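You operate a simulated robot arm through the tools that you are given. There is no shell and no other tool. Be economical: measure what you need, move in short steps, check, and stop when the job is done.

You are at the controls of a simulated robot arm. One attempt, no reset.

## Task
Top the beaker up to 300 with soap base, add 3 pumps of pine scent and put the lid on.
Fine: tap shut, slide back in the middle, no dye.
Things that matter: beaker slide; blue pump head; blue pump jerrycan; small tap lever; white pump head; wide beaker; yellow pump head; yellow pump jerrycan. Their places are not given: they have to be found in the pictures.

It is judged by the outcome, as a careful person would: the job done as asked, and still so three seconds after it is handed in. It fails if anything else is knocked over, pushed out of place, dropped, spilled or broken. A push-on lid holds only when it is set on centred and level and pressed home; a screw cap is set on level and turned clockwise until tight.

## Robot
A 7-joint arm with a two-finger parallel gripper, fixed in place. Base frame: the origin is at the foot of the arm, x ahead of it, y to its left, z up; the work surface is at about z = 0.016. Readings come in m, degrees, newtons and seconds.
With the tool pointing down near the work surface it reaches from about 0.22 to 0.6 m from the base axis. Its first joint turns from -66.0 to 66.0 degrees. Payload 2.5 kg.
Tool frame: the origin (TCP) lies between the finger pads and is the grasp point; the fingertips stand 0.023 m ahead of it; z points along the fingers, y is the line along which they close. Largest opening 0.094 m; finger width 0.038, thickness 0.01; the body of the gripper, 0.054 by 0.096 m, starts 0.039 m behind the TCP.
Orientation is that of the tool frame in the base frame, as [roll, pitch, yaw] about the fixed x, y, z axes, in that order (R = Rz(yaw) Ry(pitch) Rx(roll)). With the fingers straight down and closing along the base's y, the tool's x points along the base's -x, its y along +y and its z along -z.

## Interface
- The arm moves only by the tool arm_command. Its argument "moves" is a list of rows, each a list of 7 numbers: the shift along the tool's x, y, z in units of 25 mm (1.0 is 25 mm), then the turn, a rotation vector about the tool's x, y, z in units of 4 degrees (1.0 is 4 degrees), then the opening, from 0 (shut) to 1 (fully open). In form: [[x, y, z, ax, ay, az, claw], ...]. A call has 1 to 12 rows; each row shifts and turns the commanded pose from where the row before left it, along the tool's axes as they then stand. A call with a number of a shift or a turn outside -1 to 1 is refused whole. Rows are played at 5 a second. More than 0.05 m and 8.6 degrees between two rows, or a gripper value outside its range, and nothing of the call is played. A pose out of reach is approached as far as the arm can. The call stops where the force on the tool passes 70 N (or 10 N more than at its start, if that is more) or the arm is blocked; 0.2 s more then pass. The fingers move at their own pace (about 0.108 m/s each) and stop on an object; they squeeze with about 39 N. The grip force told is the motor's: it shows also when the fingers shut on nothing. Time passes only in rows, and 0.2 s behind the last, so rows that do not move let the fingers close. It gives the time, the measured TCP pose, the force on the tool (base axes), the opening and the grip force at its end, in the units of the frame above (readings bear some noise), with the torque about the TCP (base axes, N m) and any sound that the robot's microphone picked up.
- Cameras (640 x 400 px; columns grow to the right, rows downward): "scene" is fixed at [0.1267, -0.4142, 0.5461]; the picture's right is [0.75, -0.66, 0.00], its down [-0.36, -0.41, -0.84] and it looks along [0.55, 0.63, -0.55] (base axes); focal length 214 px, centre (320, 200). "wrist" rides on the gripper at [0.086, 0.016, -0.074] in the tool frame; the picture's right is [-0.18, 0.98, 0.00], its down [-0.58, -0.11, -0.81] and it looks along [-0.79, -0.15, 0.59] (tool axes); focal length 243 px, centre (320, 200).
- camera(camera): a new picture of that camera. It takes no simulated time.
- locate(camera, pixels): for up to 12 pixels [column, row] of the newest picture of that camera ("zoom" is the newest enlarged one), the place [x, y, z] in the base frame of the surface seen there, good to about 0.002 m. It takes no simulated time.
- inspect(camera, box): a new picture of the part [left, top, right, bottom] of that camera's present view, enlarged. It takes no simulated time.
- close_job(): hands the job in; it is judged then, once.

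Keep the steps short. Do not move on a guess: measure, check each grasp and each placing, and mend mistakes. In all there are 80 turns and 54 pictures (those below and enlarged ones count). Leave the gripper open and the arm clear of the work at the hand-in unless told otherwise, and finish with a single line.

The tools are called as a command line: name --pt "numbers of a row" for each row, then --argument value for the rest, lists and objects as JSON in quotes. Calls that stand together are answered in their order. arm_command: Moves the arm, as the interface text tells. Its arguments: {"type":"object","properties":{"moves":{"type":"array"}},"required":["moves"]} The other tools are called the same way: camera (camera) takes a picture; locate (camera, pixels) gives the place of the surface under pixels of a picture; inspect (camera, box) takes an enlarged picture of a part of a camera's view; close_job () hands the job in.

At the start:

```text
time_s: 0.0
tcp_pos: [0.2315, -0.2279, 0.4561]
ee_rot: [179.9, 0.0, -180.0]
wrist_force: [0.1, 0.5, -0.4]
wrist_torque: [0.01, 0.01, -0.01]
grip_width: 0.0939
gripper_force: 0.0
```

scene: 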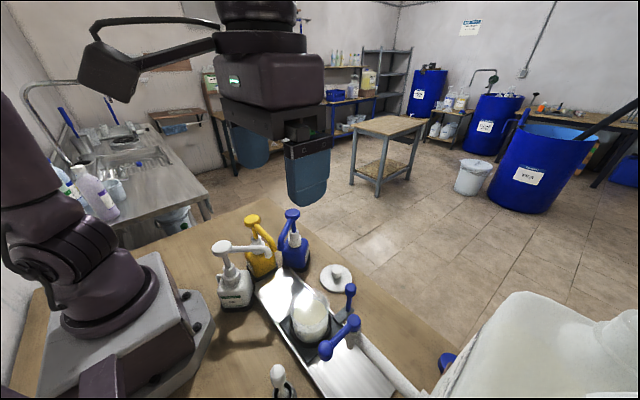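
wrist: 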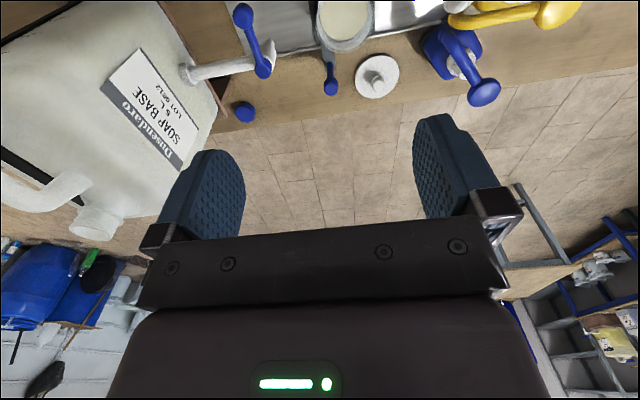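

I see a beaker on a slide/tray near (310,318), three pump jerrycans at left, a lid at (336,278), and a big soap container with taps at right. I'll take enlarged views first.

inspect --camera "scene" --box '[200, 200, 360, 300]'

inspect --camera "scene" --box '[250, 260, 474, 400]'

inspect --camera "wrist" --box '[160, 0, 512, 220]'

```text
4.00 times, centred on (280, 250) of scene
```

zoom: 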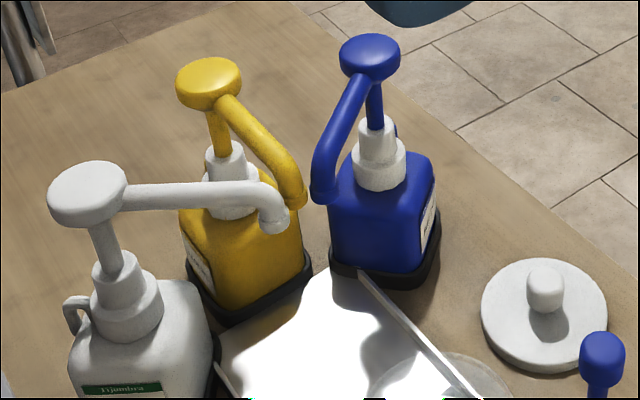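

```text
2.86 times, centred on (362, 330) of scene
```

zoom: 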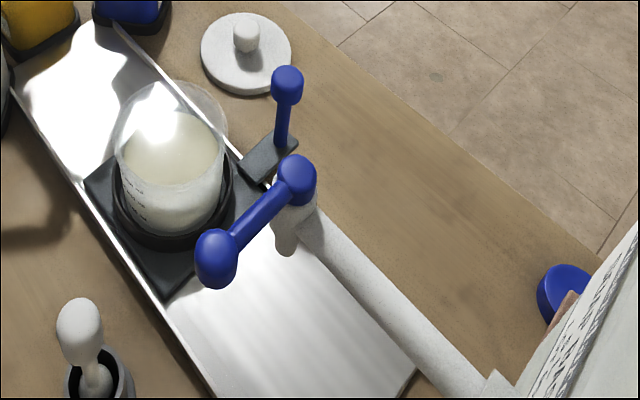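

```text
1.82 times, centred on (336, 110) of wrist
```

zoom: 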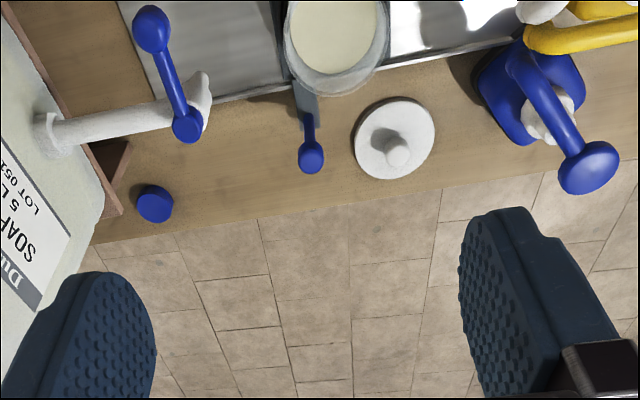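

Pump labels need reading; zooming in on each, and locating key points.

inspect --camera "scene" --box '[210, 245, 274, 315]'

inspect --camera "scene" --box '[280, 235, 316, 273]'

locate --camera "scene" --pixels '[[221, 246], [252, 219], [292, 213], [268, 255], [269, 247], [282, 247], [336, 272], [325, 285], [351, 289], [327, 351], [354, 322], [350, 344]]'

locate --camera "wrist" --pixels '[[331, 87], [345, 10], [376, 76], [242, 14], [263, 66], [270, 50], [190, 75], [484, 92], [545, 12], [244, 110], [320, 40], [329, 50]]'

```text
5.71 times, centred on (242, 280) of scene
```

zoom: 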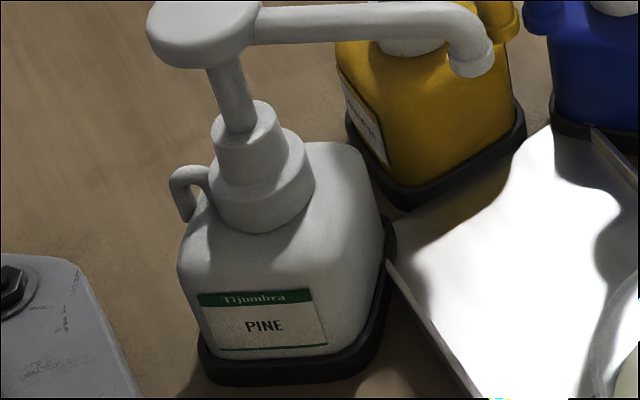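

```text
10.53 times, centred on (298, 254) of scene
```

zoom: 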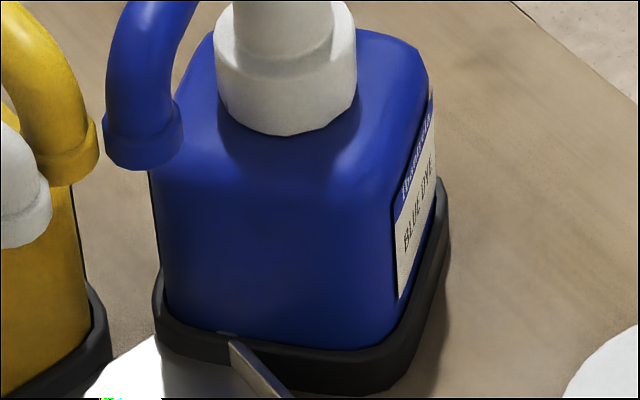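

```text
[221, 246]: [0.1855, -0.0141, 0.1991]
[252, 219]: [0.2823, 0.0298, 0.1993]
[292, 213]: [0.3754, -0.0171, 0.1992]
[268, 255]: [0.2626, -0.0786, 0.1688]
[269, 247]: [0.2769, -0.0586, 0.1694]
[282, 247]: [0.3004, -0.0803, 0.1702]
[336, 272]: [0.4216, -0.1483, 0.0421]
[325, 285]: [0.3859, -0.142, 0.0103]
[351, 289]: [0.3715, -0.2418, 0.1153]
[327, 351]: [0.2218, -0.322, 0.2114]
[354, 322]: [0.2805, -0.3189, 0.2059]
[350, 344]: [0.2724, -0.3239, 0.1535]
```

```text
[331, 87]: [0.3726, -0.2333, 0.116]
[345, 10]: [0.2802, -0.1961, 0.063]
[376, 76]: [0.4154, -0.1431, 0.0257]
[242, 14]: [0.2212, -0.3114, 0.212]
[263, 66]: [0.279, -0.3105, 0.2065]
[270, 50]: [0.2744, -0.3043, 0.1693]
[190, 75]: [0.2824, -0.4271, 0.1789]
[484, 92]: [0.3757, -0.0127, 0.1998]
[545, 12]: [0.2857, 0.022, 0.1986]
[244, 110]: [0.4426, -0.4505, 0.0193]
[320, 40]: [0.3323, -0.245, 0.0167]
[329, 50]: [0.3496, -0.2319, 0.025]
```

White pump = PINE, blue = dye. Next, reading the beaker graduations and level.

inspect --camera "scene" --box '[280, 282, 344, 346]'

locate --camera "scene" --pixels '[[311, 312], [303, 300], [300, 333], [278, 375], [281, 321], [308, 365], [345, 316], [292, 322], [330, 328], [317, 290], [394, 388], [268, 285]]'

```text
6.25 times, centred on (312, 314) of scene
```

zoom: 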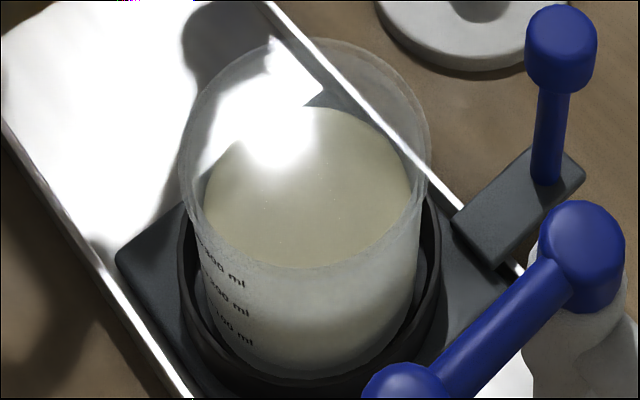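

```text
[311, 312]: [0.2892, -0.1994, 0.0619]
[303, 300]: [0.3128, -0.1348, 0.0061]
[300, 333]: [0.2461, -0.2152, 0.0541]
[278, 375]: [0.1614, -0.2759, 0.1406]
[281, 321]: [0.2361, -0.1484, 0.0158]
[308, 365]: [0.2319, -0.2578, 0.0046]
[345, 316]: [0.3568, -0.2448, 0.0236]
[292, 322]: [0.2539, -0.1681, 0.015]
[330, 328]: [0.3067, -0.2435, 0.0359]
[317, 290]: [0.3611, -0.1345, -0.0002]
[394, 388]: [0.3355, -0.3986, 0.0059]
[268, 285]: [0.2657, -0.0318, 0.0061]
```

Locating the marks and the rim in the zoom picture.

locate --camera "zoom" --pixels '[[207, 246], [209, 276], [213, 304], [228, 275], [232, 304], [235, 336], [310, 250], [310, 130], [310, 270], [330, 42], [188, 180], [430, 180]]'

inspect --camera "scene" --box '[303, 318, 323, 344]'

inspect --camera "scene" --box '[290, 315, 318, 343]'

```text
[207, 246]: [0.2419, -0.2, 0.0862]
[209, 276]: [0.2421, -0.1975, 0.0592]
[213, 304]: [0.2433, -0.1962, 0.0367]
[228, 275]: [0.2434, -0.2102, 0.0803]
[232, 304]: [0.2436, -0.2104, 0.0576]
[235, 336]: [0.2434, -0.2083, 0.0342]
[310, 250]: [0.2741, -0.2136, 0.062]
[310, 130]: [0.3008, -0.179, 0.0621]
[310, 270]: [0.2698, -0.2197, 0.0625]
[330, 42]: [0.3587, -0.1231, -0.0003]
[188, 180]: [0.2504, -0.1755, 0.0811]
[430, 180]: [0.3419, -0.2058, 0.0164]
```

```text
15.38 times, centred on (313, 331) of scene
```

zoom: 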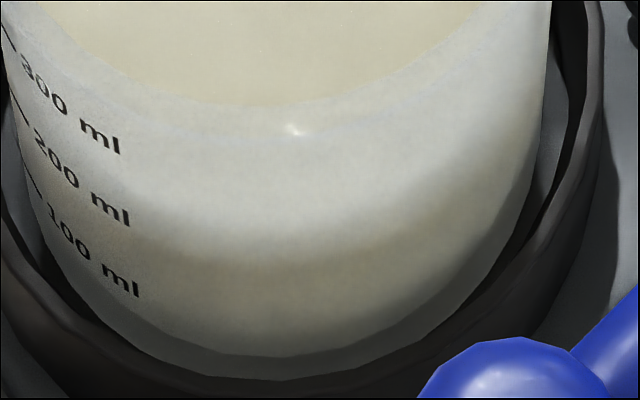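

```text
14.29 times, centred on (304, 329) of scene
```

zoom: 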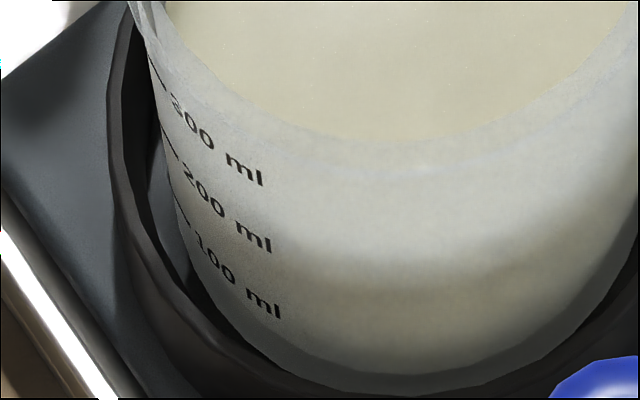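

Level is about z=0.062, with marks 100/200/300 at about 0.034/0.057/0.080. The slide handle must be handled with the wrist camera kept away from tap and pumps, so I turn the wrist first, high up.

arm_command --pt "0 0 0 0 0 1 1" --pt "0 0 0 0 0 1 1" --pt "0 0 0 0 0 1 1" --pt "0 0 0 0 0 1 1" --pt "0 0 0 0 0 1 1" --pt "0 0 0 0 0 1 1" --pt "0 0 0 0 0 1 1" --pt "0 0 0 0 0 1 1" --pt "0 0 0 0 0 1 1" --pt "0 0 0 0 0 1 1" --pt "0 0 0 0 0 1 1" --pt "0 0 0 0 0 1 1"

locate --camera "zoom" --pixels '[[155, 70], [168, 140], [182, 212], [190, 125], [200, 190], [212, 260], [400, 120], [300, 120]]'

locate --camera "scene" --pixels '[[447, 362], [480, 330], [520, 310], [440, 390], [600, 350], [350, 318], [340, 300]]'

```text
time_s: 2.6
tcp_pos: [0.2298, -0.2274, 0.4572]
ee_rot: [-180.0, 0.0, 131.9]
wrist_force: [-0.1, 0.3, 1.3]
wrist_torque: [-0.03, -0.04, -0.04]
grip_width: 0.0943
gripper_force: 0.0
```

```text
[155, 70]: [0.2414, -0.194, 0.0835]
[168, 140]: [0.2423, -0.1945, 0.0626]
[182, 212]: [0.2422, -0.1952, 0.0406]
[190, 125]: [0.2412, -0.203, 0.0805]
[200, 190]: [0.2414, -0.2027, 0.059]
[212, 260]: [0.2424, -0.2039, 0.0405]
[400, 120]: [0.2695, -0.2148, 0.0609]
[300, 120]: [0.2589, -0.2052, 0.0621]
```

```text
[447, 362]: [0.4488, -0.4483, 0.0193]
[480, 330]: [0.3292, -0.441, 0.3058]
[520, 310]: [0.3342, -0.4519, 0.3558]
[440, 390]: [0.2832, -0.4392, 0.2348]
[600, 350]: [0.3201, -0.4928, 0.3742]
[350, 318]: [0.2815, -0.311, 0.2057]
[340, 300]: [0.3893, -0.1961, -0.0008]
```

Turn works. Continuing towards yaw 0.

arm_command --pt "0 0 0 0 0 1 1" --pt "0 0 0 0 0 1 1" --pt "0 0 0 0 0 1 1" --pt "0 0 0 0 0 1 1" --pt "0 0 0 0 0 1 1" --pt "0 0 0 0 0 1 1" --pt "0 0 0 0 0 1 1" --pt "0 0 0 0 0 1 1" --pt "0 0 0 0 0 1 1" --pt "0 0 0 0 0 1 1" --pt "0 0 0 0 0 1 1" --pt "0 0 0 0 0 1 1"

arm_command --pt "0 0 0 0 0 1 1" --pt "0 0 0 0 0 1 1" --pt "0 0 0 0 0 1 1" --pt "0 0 0 0 0 1 1" --pt "0 0 0 0 0 1 1" --pt "0 0 0 0 0 1 1" --pt "0 0 0 0 0 1 1" --pt "0 0 0 0 0 1 1" --pt "0 0 0 0 0 1 1" --pt "0 0 0 0 0 1 1" --pt "0 0 0 0 0 1 1" --pt "0 0 0 0 0 0 1"

```text
time_s: 5.2
tcp_pos: [0.2307, -0.2272, 0.4565]
ee_rot: [-179.9, 0.0, 84.0]
wrist_force: [0.0, 0.3, 0.4]
wrist_torque: [0.03, 0.03, -0.01]
grip_width: 0.0941
gripper_force: 0.0
```

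```text
time_s: 7.8
tcp_pos: [0.2309, -0.2273, 0.4572]
ee_rot: [180.0, 0.0, 40.1]
wrist_force: [0.5, -0.7, -0.4]
wrist_torque: [0.01, 0.01, 0.03]
grip_width: 0.0938
gripper_force: 0.0
```

Still free. Finishing the turn to yaw 0.

arm_command --pt "0 0 0 0 0 1 1" --pt "0 0 0 0 0 1 1" --pt "0 0 0 0 0 1 1" --pt "0 0 0 0 0 1 1" --pt "0 0 0 0 0 1 1" --pt "0 0 0 0 0 1 1" --pt "0 0 0 0 0 1 1" --pt "0 0 0 0 0 1 1" --pt "0 0 0 0 0 1 1" --pt "0 0 0 0 0 1 1"

```text
time_s: 10.0
tcp_pos: [0.2316, -0.2263, 0.4574]
ee_rot: [-179.9, 0.0, -0.1]
wrist_force: [-0.7, 0.1, -0.2]
wrist_torque: [0.02, 0.03, -0.01]
grip_width: 0.0938
gripper_force: 0.1
```

Yaw 0 reached. Moving above the slide handle at (0.373,-0.238).

arm_command --pt "0.94 0.08 0.6 0 0 0 0.8" --pt "0.94 0.08 0.6 0 0 0 0.6" --pt "0.94 0.08 0.6 0 0 0 0.5" --pt "0.94 0.08 0.6 0 0 0 0.5" --pt "0.95 0.08 0.6 0 0 0 0.5" --pt "0.95 0.07 0.6 0 0 0 0.5" --pt "0 0 1 0 0 0 0.5" --pt "0 0 1 0 0 0 0.5" --pt "0 0 1 0 0 0 0.5"

camera --camera "wrist"

camera --camera "scene"

```text
time_s: 12.0
tcp_pos: [0.3692, -0.2388, 0.2927]
ee_rot: [-180.0, 0.0, 0.0]
wrist_force: [-0.8, -0.2, -0.2]
wrist_torque: [0.02, 0.0, 0.04]
grip_width: 0.0472
gripper_force: 0.1
```

```text
43 pictures are left
```

wrist: 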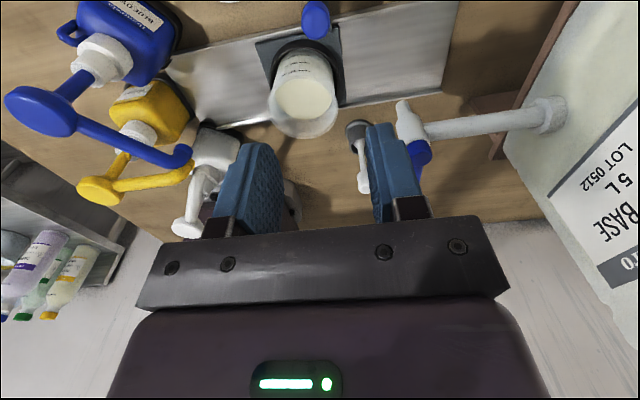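

```text
42 pictures are left
```

scene: 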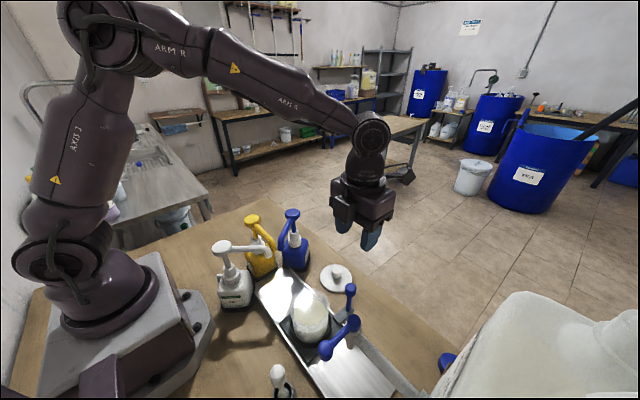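

The handle knob is at wrist (315,18). Measuring it.

locate --camera "wrist" --pixels '[[315, 18], [303, 18], [328, 18], [315, 36], [317, 3], [303, 100], [305, 130], [275, 110], [333, 110], [305, 52]]'

locate --camera "scene" --pixels '[[350, 286], [345, 289], [355, 289], [350, 294], [349, 308]]'

```text
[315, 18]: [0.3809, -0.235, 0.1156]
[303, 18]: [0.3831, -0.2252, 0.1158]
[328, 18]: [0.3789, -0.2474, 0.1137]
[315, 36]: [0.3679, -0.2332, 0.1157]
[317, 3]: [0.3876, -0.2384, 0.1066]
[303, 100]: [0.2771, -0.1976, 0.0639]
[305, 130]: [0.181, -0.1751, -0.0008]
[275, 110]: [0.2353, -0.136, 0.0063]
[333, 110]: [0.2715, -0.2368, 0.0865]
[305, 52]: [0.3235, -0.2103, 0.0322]
```

```text
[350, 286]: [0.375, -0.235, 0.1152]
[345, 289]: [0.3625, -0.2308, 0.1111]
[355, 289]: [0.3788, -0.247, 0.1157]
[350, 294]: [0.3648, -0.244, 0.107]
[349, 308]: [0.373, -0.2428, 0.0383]
```

Knob centre ≈ (0.3755,-0.237), top z 0.116. Lowering so the open fingers straddle it (tips to z≈0.09), then closing.

arm_command --pt "0.25 -0.07 1 0 0 0 0.5" --pt "0 0 1 0 0 0 0.5" --pt "0 0 1 0 0 0 0.5" --pt "0 0 1 0 0 0 0.5" --pt "0 0 1 0 0 0 0.5" --pt "0 0 1 0 0 0 0.5" --pt "0 0 1 0 0 0 0.5" --pt "0 0 0.2 0 0 0 0.5" --pt "0 0 0 0 0 0 0.5"

inspect --camera "scene" --box '[250, 220, 474, 360]'

```text
time_s: 14.0
tcp_pos: [0.3779, -0.2388, 0.1123]
ee_rot: [-179.9, 0.1, 0.0]
wrist_force: [0.2, 0.0, -0.1]
wrist_torque: [-0.02, 0.0, 0.0]
grip_width: 0.0471
gripper_force: 0.1
```

```text
2.86 times, centred on (362, 290) of scene
```

zoom: 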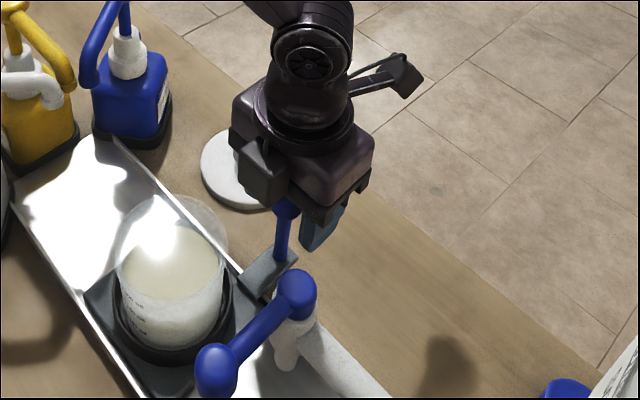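

Straddled properly. Narrowing fingers around it and moving 0.09 m toward the tap (-y = tool +y).

arm_command --pt "0 0 0 0 0 0 0.25" --pt "0 0 0 0 0 0 0.25" --pt "0 0.4 0 0 0 0 0.25" --pt "0 0.4 0 0 0 0 0.25" --pt "0 0.4 0 0 0 0 0.25" --pt "0 0.4 0 0 0 0 0.25" --pt "0 0.4 0 0 0 0 0.25" --pt "0 0.4 0 0 0 0 0.25" --pt "0 0.4 0 0 0 0 0.25" --pt "0 0.4 0 0 0 0 0.25" --pt "0 0.4 0 0 0 0 0.25"

camera --camera "scene"

```text
time_s: 16.4
tcp_pos: [0.3777, -0.3283, 0.1117]
ee_rot: [180.0, -0.1, 0.0]
wrist_force: [-1.9, 0.9, -0.9]
wrist_torque: [-0.13, 1.12, -0.29]
grip_width: 0.0256
gripper_force: 45.1
```

```text
40 pictures are left
```

scene: 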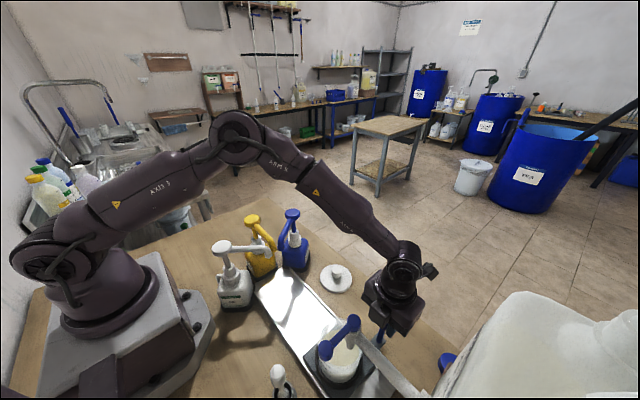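

Handle gripped (25.6 mm); slide moved. Going on in small steps to find the stop.

arm_command --pt "0 0.3 0 0 0 0 0.25" --pt "0 0.3 0 0 0 0 0.25" --pt "0 0.3 0 0 0 0 0.25" --pt "0 0 0 0 0 0 0.25"

inspect --camera "scene" --box '[280, 300, 440, 400]'

```text
time_s: 17.4
tcp_pos: [0.3775, -0.3502, 0.1117]
ee_rot: [-179.8, 0.0, 0.0]
wrist_force: [-19.1, 14.6, 19.7]
wrist_torque: [-0.11, -0.48, 0.1]
grip_width: 0.0261
gripper_force: 45.1
```

```text
4.00 times, centred on (360, 350) of scene
```

zoom: 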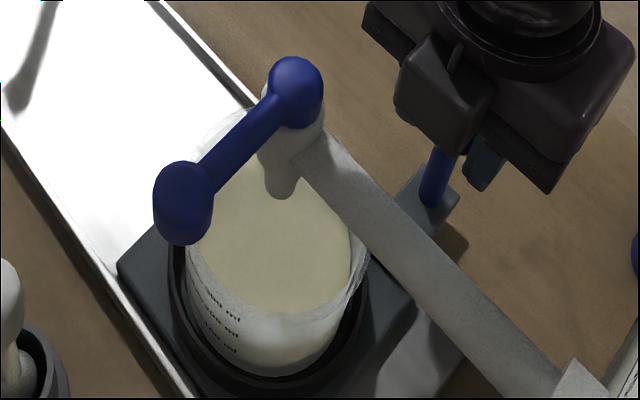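

Slide is at the stop under the spout (spout tip over beaker). Releasing and lifting straight up.

arm_command --pt "0 0 0 0 0 0 0.5" --pt "0 0 0 0 0 0 0.5" --pt "0 0 -1 0 0 0 0.5" --pt "0 0 -1 0 0 0 0.5" --pt "0 0 -1 0 0 0 0.5" --pt "0 0 -1 0 0 0 0.5" --pt "0 0 -1 0 0 0 0.5" --pt "0 0 -1 0 0 0 0.5" --pt "0 0 -1 0 0 0 0.5"

camera --camera "wrist"

camera --camera "scene"

```text
time_s: 19.4
tcp_pos: [0.3757, -0.3488, 0.2877]
ee_rot: [-180.0, 0.0, 0.0]
wrist_force: [-0.2, -0.4, -0.4]
wrist_torque: [-0.01, 0.04, -0.01]
grip_width: 0.047
gripper_force: 0.1
```

```text
38 pictures are left
```

wrist: 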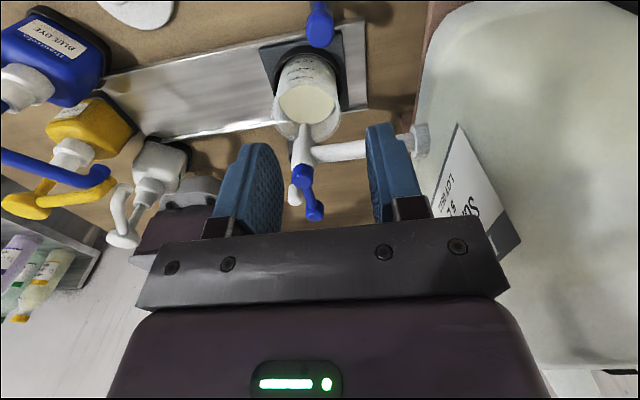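

```text
37 pictures are left
```

scene: 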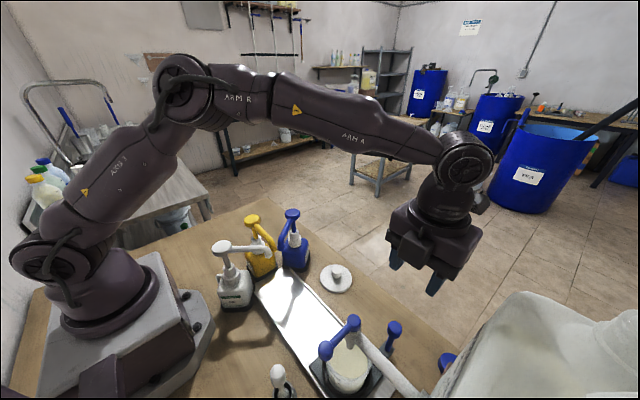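

Measuring lever knob and the rim positions.

locate --camera "scene" --pixels '[[326, 345], [321, 350], [332, 352], [326, 358], [354, 320], [340, 335], [351, 348], [350, 360], [278, 372], [330, 370]]'

locate --camera "wrist" --pixels '[[315, 212], [303, 175], [308, 195], [302, 130], [320, 20], [293, 195], [303, 100]]'

```text
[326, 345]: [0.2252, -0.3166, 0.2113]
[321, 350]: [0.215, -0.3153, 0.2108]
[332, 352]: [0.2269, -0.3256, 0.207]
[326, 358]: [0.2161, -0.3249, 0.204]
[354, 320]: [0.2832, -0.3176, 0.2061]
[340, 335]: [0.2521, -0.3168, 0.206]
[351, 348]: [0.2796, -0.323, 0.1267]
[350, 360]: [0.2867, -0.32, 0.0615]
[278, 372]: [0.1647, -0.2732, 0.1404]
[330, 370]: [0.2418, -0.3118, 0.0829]
```

```text
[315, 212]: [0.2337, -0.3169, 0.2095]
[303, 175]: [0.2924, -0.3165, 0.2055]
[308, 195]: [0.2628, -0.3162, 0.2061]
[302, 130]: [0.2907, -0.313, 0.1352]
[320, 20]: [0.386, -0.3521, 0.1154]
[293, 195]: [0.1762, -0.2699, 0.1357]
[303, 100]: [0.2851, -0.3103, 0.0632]
```

Lever knob centre (0.223,-0.317), pivot (0.2825,-0.317). Moving above the knob and down to straddle it.

arm_command --pt "-1 -0.2 0 0 0 0 0.5" --pt "-1 -0.2 0 0 0 0 0.5" --pt "-1 -0.2 0 0 0 0 0.5" --pt "-1 -0.2 0 0 0 0 0.5" --pt "-1 -0.2 0 0 0 0 0.5" --pt "-1 -0.2 0 0 0 0 0.5" --pt "-0.3 -0.08 0 0 0 0 0.5" --pt "0 0 0.5 0 0 0 0.5" --pt "0 0 0 0 0 0 0.5"

camera --camera "wrist"

```text
time_s: 21.4
tcp_pos: [0.2195, -0.3181, 0.2721]
ee_rot: [-179.9, -0.1, 0.0]
wrist_force: [-0.3, 0.3, 0.2]
wrist_torque: [0.03, -0.01, -0.01]
grip_width: 0.0472
gripper_force: 0.1
```

```text
36 pictures are left
```

wrist: 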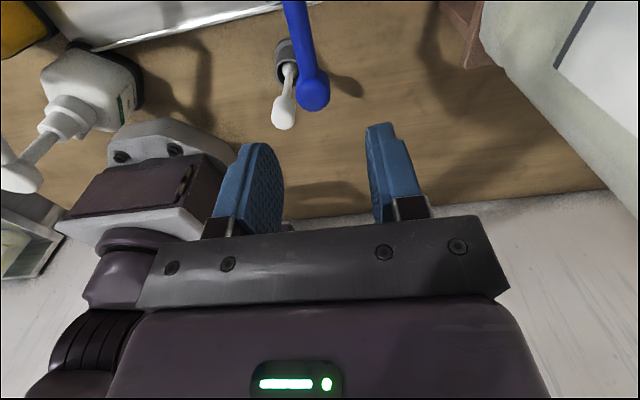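

Aligned. Lowering to TCP z≈0.218.

arm_command --pt "0 0 0.6 0 0 0 0.5" --pt "0 0 0.6 0 0 0 0.5" --pt "0 0 0.6 0 0 0 0.5" --pt "0 0 0.3 0 0 0 0.5" --pt "0 0 0 0 0 0 0.33" --pt "0 0 0 0 0 0 0.33"

inspect --camera "scene" --box '[260, 280, 420, 400]'

```text
time_s: 22.8
tcp_pos: [0.2204, -0.3198, 0.2203]
ee_rot: [180.0, 0.0, 0.1]
wrist_force: [-0.4, 0.2, 0.8]
wrist_torque: [0.0, -0.02, 0.02]
grip_width: 0.0309
gripper_force: 0.0
```

```text
3.33 times, centred on (340, 340) of scene
```

zoom: 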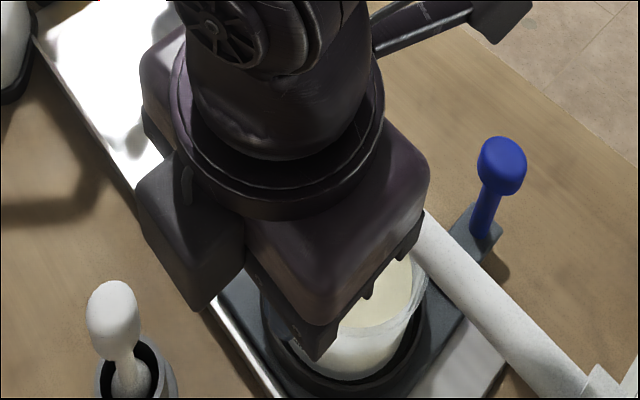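

Lever caged. Trying a small turn toward +y (about 20 mm) and watching force.

arm_command --pt "0 -0.3 0 0 0 0 0.33" --pt "0.03 -0.3 0 0 0 0 0.33" --pt "0.05 -0.25 0 0 0 0 0.33"

inspect --camera "scene" --box '[320, 320, 416, 380]'

```text
time_s: 23.6
tcp_pos: [0.2231, -0.2981, 0.2216]
ee_rot: [-180.0, 0.0, 0.1]
wrist_force: [-0.7, -0.4, 0.5]
wrist_torque: [0.01, -0.03, 0.01]
grip_width: 0.0308
gripper_force: 0.1
```

```text
6.67 times, centred on (368, 350) of scene
```

zoom: 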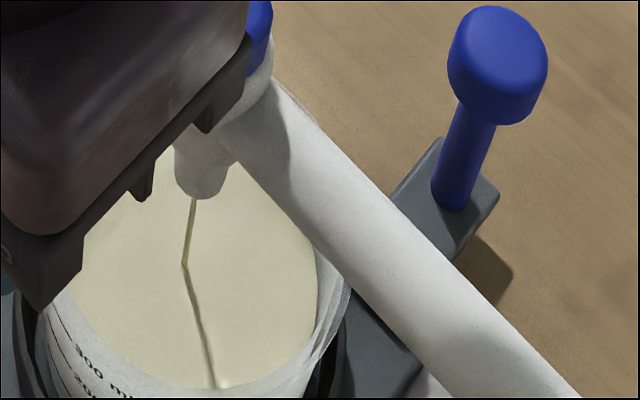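

It flows in a thin stream. Measuring level now.

locate --camera "zoom" --pixels '[[130, 300], [250, 250], [250, 320], [150, 340], [280, 300], [220, 300], [55, 320], [85, 352], [120, 280]]'

arm_command --pt "0 0 0 0 0 0 0.33" --pt "0 0 0 0 0 0 0.33" --pt "0 0 0 0 0 0 0.33" --pt "0 0 0 0 0 0 0.33" --pt "0 0 0 0 0 0 0.33"

inspect --camera "scene" --box '[320, 330, 384, 400]'

```text
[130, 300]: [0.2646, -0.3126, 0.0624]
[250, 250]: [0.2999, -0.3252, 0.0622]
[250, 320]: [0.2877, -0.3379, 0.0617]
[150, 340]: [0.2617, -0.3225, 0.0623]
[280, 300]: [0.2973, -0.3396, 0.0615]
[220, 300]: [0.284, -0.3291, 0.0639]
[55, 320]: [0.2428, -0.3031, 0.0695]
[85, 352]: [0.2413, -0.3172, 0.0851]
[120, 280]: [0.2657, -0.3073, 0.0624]
```

```text
time_s: 24.8
tcp_pos: [0.2235, -0.2983, 0.2212]
ee_rot: [180.0, 0.0, 0.0]
wrist_force: [-0.8, 0.1, 0.4]
wrist_torque: [0.0, 0.01, -0.01]
grip_width: 0.031
gripper_force: 0.0
```

```text
5.71 times, centred on (352, 365) of scene
```

zoom: 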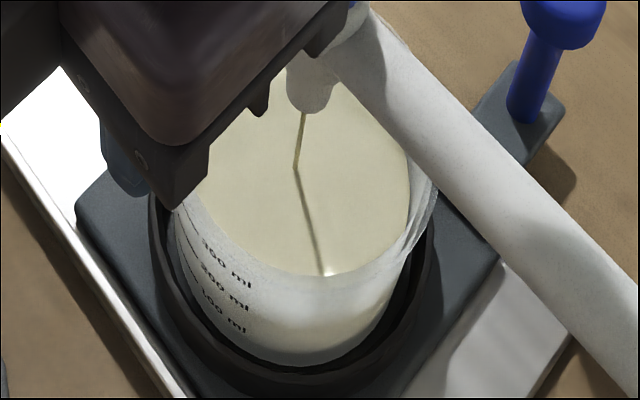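

locate --camera "zoom" --pixels '[[240, 180], [240, 230], [350, 200], [360, 230], [300, 250], [270, 220], [340, 150], [250, 200], [380, 200], [200, 245], [205, 272], [212, 303]]'

arm_command --pt "0 0 0 0 0 0 0.33" --pt "0 0 0 0 0 0 0.33" --pt "0 0 0 0 0 0 0.33" --pt "0 0 0 0 0 0 0.33" --pt "0 0 0 0 0 0 0.33" --pt "0 0 0 0 0 0 0.33" --pt "0 0 0 0 0 0 0.33" --pt "0 0 0 0 0 0 0.33" --pt "0 0 0 0 0 0 0.33" --pt "0 0 0 0 0 0 0.33"

inspect --camera "scene" --box '[320, 330, 384, 400]'

locate --camera "zoom" --pixels '[[240, 180], [240, 230], [350, 200], [360, 230], [300, 240], [270, 220], [340, 150], [250, 200], [380, 200]]'

```text
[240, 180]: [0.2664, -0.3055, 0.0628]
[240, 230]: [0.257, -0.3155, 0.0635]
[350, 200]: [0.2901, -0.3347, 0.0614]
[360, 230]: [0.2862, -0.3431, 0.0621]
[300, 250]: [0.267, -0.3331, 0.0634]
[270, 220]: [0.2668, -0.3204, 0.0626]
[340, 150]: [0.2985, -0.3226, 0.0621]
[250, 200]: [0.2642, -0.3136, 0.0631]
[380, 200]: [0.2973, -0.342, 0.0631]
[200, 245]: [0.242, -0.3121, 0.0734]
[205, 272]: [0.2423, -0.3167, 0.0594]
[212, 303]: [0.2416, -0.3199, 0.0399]
```

```text
time_s: 27.0
tcp_pos: [0.2235, -0.2958, 0.2217]
ee_rot: [180.0, -0.1, 0.0]
wrist_force: [-1.1, -0.7, 0.4]
wrist_torque: [0.0, 0.0, 0.01]
grip_width: 0.0313
gripper_force: 0.0
```

```text
5.71 times, centred on (352, 365) of scene
```

zoom: 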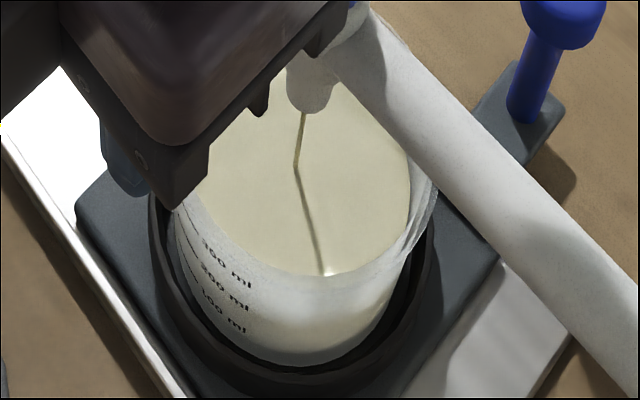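

```text
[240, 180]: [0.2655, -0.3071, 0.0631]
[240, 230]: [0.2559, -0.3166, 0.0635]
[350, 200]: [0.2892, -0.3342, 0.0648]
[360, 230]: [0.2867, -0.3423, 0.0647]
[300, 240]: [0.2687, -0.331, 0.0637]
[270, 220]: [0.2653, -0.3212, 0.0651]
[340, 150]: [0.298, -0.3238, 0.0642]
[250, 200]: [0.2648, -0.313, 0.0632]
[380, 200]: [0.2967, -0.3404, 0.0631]
```

Level reading z≈0.0639 vs 0.0622 initially (200 mark); target ≈0.083. Flow ≈2.5 ml/s is slow, so opening a bit more.

arm_command --pt "0.08 -0.2 0 0 0 0 0.33" --pt "0.08 -0.2 0 0 0 0 0.33" --pt "0 0 0 0 0 0 0.33" --pt "0 0 0 0 0 0 0.33" --pt "0 0 0 0 0 0 0.33" --pt "0 0 0 0 0 0 0.33" --pt "0 0 0 0 0 0 0.33"

inspect --camera "scene" --box '[320, 330, 384, 400]'

locate --camera "zoom" --pixels '[[240, 180], [240, 230], [350, 200], [360, 230], [300, 240], [270, 220], [340, 150], [250, 200], [380, 200]]'

```text
time_s: 28.6
tcp_pos: [0.2269, -0.2874, 0.2205]
ee_rot: [-180.0, 0.0, 0.0]
wrist_force: [0.1, -0.3, 0.0]
wrist_torque: [0.01, 0.01, -0.02]
grip_width: 0.0311
gripper_force: 0.1
```

```text
5.71 times, centred on (352, 365) of scene
```

zoom: 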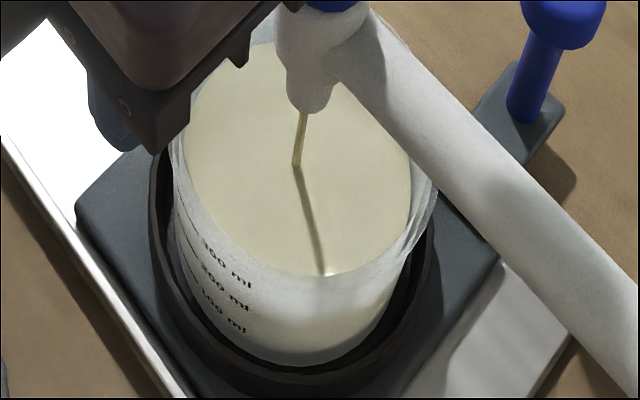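

```text
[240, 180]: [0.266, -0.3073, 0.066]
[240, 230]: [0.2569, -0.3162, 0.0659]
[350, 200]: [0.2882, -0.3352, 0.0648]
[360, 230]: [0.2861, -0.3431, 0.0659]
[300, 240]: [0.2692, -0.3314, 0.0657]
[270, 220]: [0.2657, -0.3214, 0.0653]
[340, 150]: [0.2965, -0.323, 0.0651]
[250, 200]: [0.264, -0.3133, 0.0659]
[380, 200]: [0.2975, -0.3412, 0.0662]
```

Level 0.0656, rising about 1.1 mm/s. Letting it run about 8 s, then measuring.

arm_command --pt "0 0 0 0 0 0 0.33" --pt "0 0 0 0 0 0 0.33" --pt "0 0 0 0 0 0 0.33" --pt "0 0 0 0 0 0 0.33" --pt "0 0 0 0 0 0 0.33" --pt "0 0 0 0 0 0 0.33" --pt "0 0 0 0 0 0 0.33" --pt "0 0 0 0 0 0 0.33" --pt "0 0 0 0 0 0 0.33" --pt "0 0 0 0 0 0 0.33" --pt "0 0 0 0 0 0 0.33" --pt "0 0 0 0 0 0 0.33"

arm_command --pt "0 0 0 0 0 0 0.33" --pt "0 0 0 0 0 0 0.33" --pt "0 0 0 0 0 0 0.33" --pt "0 0 0 0 0 0 0.33" --pt "0 0 0 0 0 0 0.33" --pt "0 0 0 0 0 0 0.33" --pt "0 0 0 0 0 0 0.33" --pt "0 0 0 0 0 0 0.33" --pt "0 0 0 0 0 0 0.33" --pt "0 0 0 0 0 0 0.33" --pt "0 0 0 0 0 0 0.33" --pt "0 0 0 0 0 0 0.33"

inspect --camera "scene" --box '[320, 330, 384, 400]'

locate --camera "zoom" --pixels '[[240, 180], [240, 230], [350, 200], [360, 220], [300, 230], [270, 220], [340, 150], [250, 200], [380, 190]]'

```text
time_s: 31.2
tcp_pos: [0.2259, -0.2886, 0.2224]
ee_rot: [-180.0, 0.0, 0.0]
wrist_force: [-0.5, 0.2, -0.1]
wrist_torque: [0.04, -0.01, -0.05]
grip_width: 0.0309
gripper_force: 0.0
```

```text
time_s: 33.8
tcp_pos: [0.2277, -0.2882, 0.2211]
ee_rot: [-179.9, 0.0, 0.0]
wrist_force: [-0.4, -0.7, 0.1]
wrist_torque: [0.02, 0.0, -0.01]
grip_width: 0.031
gripper_force: 0.0
```

```text
5.71 times, centred on (352, 365) of scene
```

zoom: 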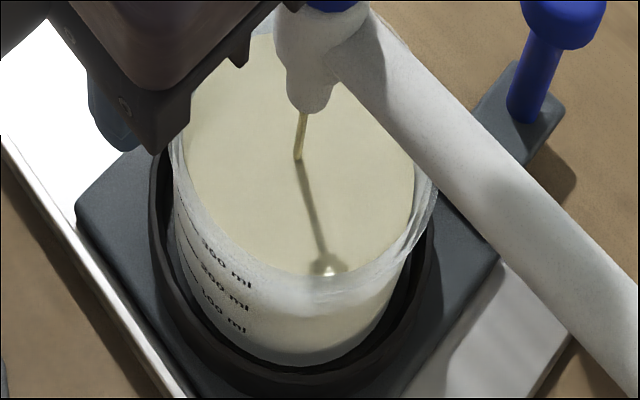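

```text
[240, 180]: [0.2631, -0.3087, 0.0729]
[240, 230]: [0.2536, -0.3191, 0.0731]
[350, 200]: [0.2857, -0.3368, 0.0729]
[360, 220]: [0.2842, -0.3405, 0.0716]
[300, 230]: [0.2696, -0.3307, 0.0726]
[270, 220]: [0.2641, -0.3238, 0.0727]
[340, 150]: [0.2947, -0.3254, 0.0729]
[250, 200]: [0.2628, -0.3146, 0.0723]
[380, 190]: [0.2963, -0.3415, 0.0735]
```

Level 0.0727, 1.37 mm/s. Running another 4.8 s, then measuring.

arm_command --pt "0 0 0 0 0 0 0.33" --pt "0 0 0 0 0 0 0.33" --pt "0 0 0 0 0 0 0.33" --pt "0 0 0 0 0 0 0.33" --pt "0 0 0 0 0 0 0.33" --pt "0 0 0 0 0 0 0.33" --pt "0 0 0 0 0 0 0.33" --pt "0 0 0 0 0 0 0.33" --pt "0 0 0 0 0 0 0.33" --pt "0 0 0 0 0 0 0.33" --pt "0 0 0 0 0 0 0.33"

arm_command --pt "0 0 0 0 0 0 0.33" --pt "0 0 0 0 0 0 0.33" --pt "0 0 0 0 0 0 0.33" --pt "0 0 0 0 0 0 0.33" --pt "0 0 0 0 0 0 0.33" --pt "0 0 0 0 0 0 0.33" --pt "0 0 0 0 0 0 0.33" --pt "0 0 0 0 0 0 0.33" --pt "0 0 0 0 0 0 0.33" --pt "0 0 0 0 0 0 0.33" --pt "0 0 0 0 0 0 0.33"

inspect --camera "scene" --box '[330, 352, 370, 392]'

locate --camera "zoom" --pixels '[[140, 150], [340, 100], [390, 50], [240, 120], [300, 60], [180, 100], [200, 180], [380, 120], [240, 60]]'

```text
time_s: 36.2
tcp_pos: [0.2264, -0.2874, 0.2218]
ee_rot: [180.0, 0.0, 0.0]
wrist_force: [0.2, 0.7, 0.3]
wrist_torque: [-0.04, -0.01, 0.0]
grip_width: 0.0311
gripper_force: 0.1
```

```text
time_s: 38.6
tcp_pos: [0.226, -0.2885, 0.2208]
ee_rot: [179.9, 0.0, -0.1]
wrist_force: [-1.2, -0.3, -0.2]
wrist_torque: [0.02, 0.02, -0.02]
grip_width: 0.0311
gripper_force: 0.1
```

```text
10.00 times, centred on (350, 372) of scene
```

zoom: 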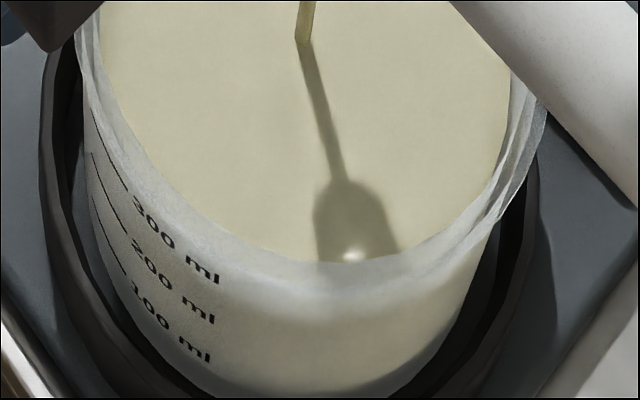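

```text
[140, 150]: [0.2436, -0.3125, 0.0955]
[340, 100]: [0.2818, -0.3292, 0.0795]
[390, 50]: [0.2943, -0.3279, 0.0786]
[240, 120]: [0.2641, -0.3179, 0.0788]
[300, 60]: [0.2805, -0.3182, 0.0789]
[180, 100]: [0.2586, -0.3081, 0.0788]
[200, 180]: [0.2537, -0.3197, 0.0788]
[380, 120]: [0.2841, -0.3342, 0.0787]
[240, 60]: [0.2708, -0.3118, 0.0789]
```

Level 0.0789. Checking the tick heights once more before the last bit.

locate --camera "zoom" --pixels '[[100, 157], [112, 173], [124, 188], [155, 220], [98, 200], [110, 218], [122, 233], [150, 264], [100, 243], [112, 260], [124, 275], [150, 305]]'

```text
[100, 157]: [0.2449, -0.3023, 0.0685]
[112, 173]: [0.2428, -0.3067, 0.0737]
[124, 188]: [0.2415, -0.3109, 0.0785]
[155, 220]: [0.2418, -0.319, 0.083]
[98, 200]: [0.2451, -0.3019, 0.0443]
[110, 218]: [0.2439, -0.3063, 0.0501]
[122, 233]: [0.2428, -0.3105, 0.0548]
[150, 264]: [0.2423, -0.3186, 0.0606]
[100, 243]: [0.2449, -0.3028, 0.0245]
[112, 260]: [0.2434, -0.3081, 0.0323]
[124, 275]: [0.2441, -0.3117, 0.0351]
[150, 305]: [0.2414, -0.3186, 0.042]
```

Target ≈0.0825. Waiting ~2.2 s more, then swinging the lever back shut in one go.

arm_command --pt "0 0 0 0 0 0 0.33" --pt "0 0 0 0 0 0 0.33"

arm_command --pt "0 0 0 0 0 0 0.33" --pt "0 0 0 0 0 0 0.33" --pt "0 0 0 0 0 0 0.33" --pt "0 0 0 0 0 0 0.33" --pt "0 0 0 0 0 0 0.33" --pt "0 0 0 0 0 0 0.33" --pt "0 0 0 0 0 0 0.33" --pt "-0.1 0.4 0 0 0 0 0.33" --pt "-0.1 0.4 0 0 0 0 0.33" --pt "-0.05 0.4 0 0 0 0 0.33" --pt "0 0.15 0 0 0 0 0.33" --pt "0 0 0 0 0 0 0.33"

inspect --camera "scene" --box '[320, 330, 384, 400]'

locate --camera "zoom" --pixels '[[240, 180], [240, 230], [350, 200], [360, 220], [300, 230], [270, 220], [340, 150], [250, 200], [380, 190]]'

```text
time_s: 39.2
tcp_pos: [0.2274, -0.2874, 0.2209]
ee_rot: [180.0, 0.0, 0.0]
wrist_force: [-0.1, 0.8, -0.4]
wrist_torque: [-0.02, 0.01, 0.03]
grip_width: 0.0312
gripper_force: 0.1
```

```text
time_s: 41.8
tcp_pos: [0.2203, -0.3215, 0.2221]
ee_rot: [-179.9, 0.0, 0.0]
wrist_force: [-3.0, 7.2, -1.1]
wrist_torque: [0.14, 0.04, 0.1]
grip_width: 0.034
gripper_force: 4.4
```

```text
5.71 times, centred on (352, 365) of scene
```

zoom: 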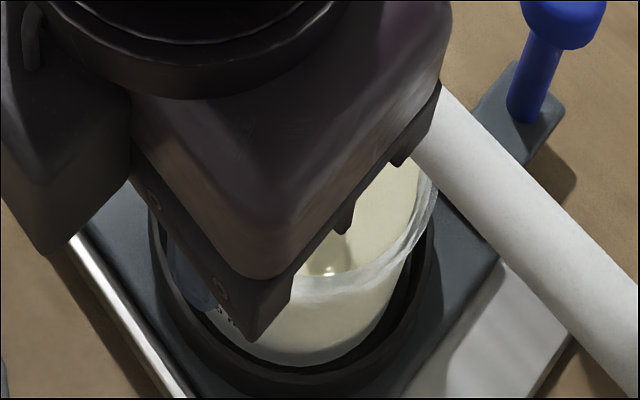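

```text
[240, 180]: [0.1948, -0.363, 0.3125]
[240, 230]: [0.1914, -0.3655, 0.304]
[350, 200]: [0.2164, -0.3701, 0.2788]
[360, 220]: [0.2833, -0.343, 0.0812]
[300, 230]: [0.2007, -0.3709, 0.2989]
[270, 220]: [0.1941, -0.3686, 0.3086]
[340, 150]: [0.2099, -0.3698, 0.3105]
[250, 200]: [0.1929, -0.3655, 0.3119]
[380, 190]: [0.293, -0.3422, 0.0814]
```

Lever at its stop (7 N). Opening, lifting off and moving back toward robot for a clear look.

arm_command --pt "0 -0.1 0 0 0 0 0.5" --pt "0 0 0 0 0 0 0.5" --pt "0 0 -1 0 0 0 0.5" --pt "0 0 -1 0 0 0 0.5" --pt "0 -1 -1 0 0 0 0.5" --pt "0 -1 0 0 0 0 0.5" --pt "0 -1 0 0 0 0 0.5" --pt "0 -1 0 0 0 0 0.5" --pt "0 0 0 0 0 0 0.5"

inspect --camera "scene" --box '[310, 330, 390, 400]'

locate --camera "zoom" --pixels '[[400, 160], [400, 240], [350, 160], [350, 200], [320, 240], [300, 200], [380, 200], [420, 200], [340, 140]]'

```text
time_s: 43.8
tcp_pos: [0.2211, -0.2177, 0.2978]
ee_rot: [180.0, 0.0, 0.0]
wrist_force: [0.3, -0.1, -0.5]
wrist_torque: [-0.02, 0.02, 0.0]
grip_width: 0.047
gripper_force: 0.0
```

```text
5.71 times, centred on (350, 365) of scene
```

zoom: 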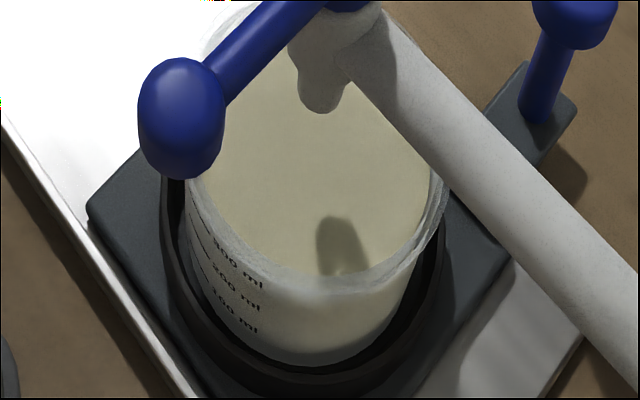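

```text
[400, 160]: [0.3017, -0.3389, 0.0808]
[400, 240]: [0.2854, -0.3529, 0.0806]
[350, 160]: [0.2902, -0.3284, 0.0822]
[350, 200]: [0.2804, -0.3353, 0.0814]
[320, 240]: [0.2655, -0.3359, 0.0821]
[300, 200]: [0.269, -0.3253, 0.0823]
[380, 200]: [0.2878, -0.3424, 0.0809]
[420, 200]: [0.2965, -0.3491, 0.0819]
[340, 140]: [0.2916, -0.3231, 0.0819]
```

Tap shut, no stream. Level reads 0.0816; zooming tightly to compare with the 300 line.

inspect --camera "scene" --box '[325, 363, 353, 391]'

camera --camera "wrist"

```text
14.29 times, centred on (339, 377) of scene
```

zoom: 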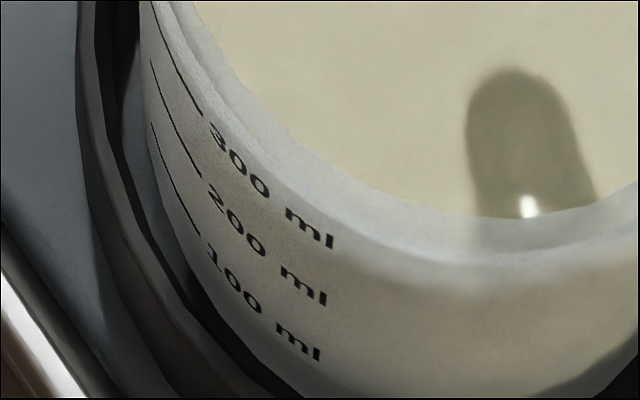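

```text
25 pictures are left
```

wrist: 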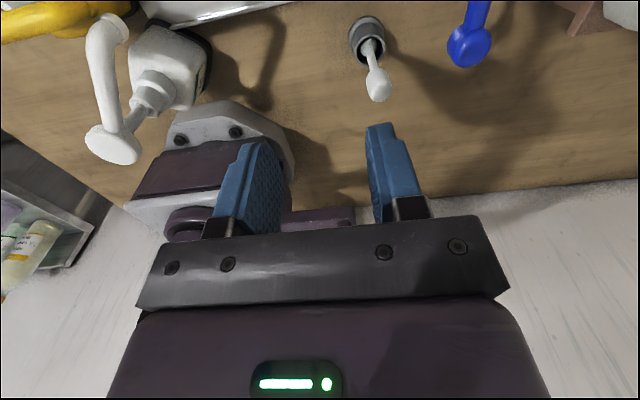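

locate --camera "zoom" --pixels '[[190, 92], [200, 111], [225, 145], [240, 160], [258, 182], [310, 228], [190, 162], [200, 185], [222, 210], [258, 242], [300, 284], [320, 293]]'

```text
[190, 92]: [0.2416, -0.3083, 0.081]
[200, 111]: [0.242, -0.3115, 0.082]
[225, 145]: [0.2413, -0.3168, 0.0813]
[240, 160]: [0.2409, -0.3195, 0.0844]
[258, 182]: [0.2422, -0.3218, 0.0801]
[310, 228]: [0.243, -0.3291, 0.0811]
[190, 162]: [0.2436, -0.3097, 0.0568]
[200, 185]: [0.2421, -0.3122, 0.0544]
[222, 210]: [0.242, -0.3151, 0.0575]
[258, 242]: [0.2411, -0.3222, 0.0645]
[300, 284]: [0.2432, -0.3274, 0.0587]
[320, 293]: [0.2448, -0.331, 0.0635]
```

Level (0.0816) coincides with the 300 line (mean 0.0816). Now back over the handle at (0.376,-0.350).

arm_command --pt "0.9 0.75 0 0 0 0 0.5" --pt "0.9 0.75 0 0 0 0 0.5" --pt "0.9 0.75 0 0 0 0 0.5" --pt "0.9 0.75 0 0 0 0 0.5" --pt "0.9 0.75 0 0 0 0 0.5" --pt "0.9 0.75 0 0 0 0 0.5" --pt "0.8 0.75 0 0 0 0 0.5" --pt "0 0 1 0 0 0 0.5" --pt "0 0 1 0 0 0 0.5" --pt "0 0 0 0 0 0 0.5"

camera --camera "scene"

```text
time_s: 46.0
tcp_pos: [0.3765, -0.3498, 0.2466]
ee_rot: [-179.9, 0.0, 0.1]
wrist_force: [0.0, 0.0, -0.5]
wrist_torque: [0.04, 0.02, -0.04]
grip_width: 0.0472
gripper_force: 0.1
```

```text
24 pictures are left
```

scene: 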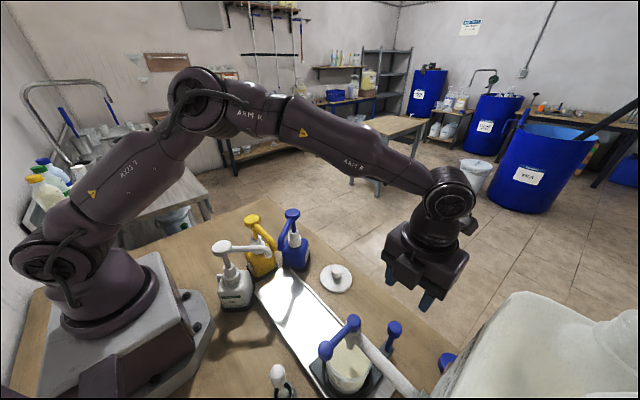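

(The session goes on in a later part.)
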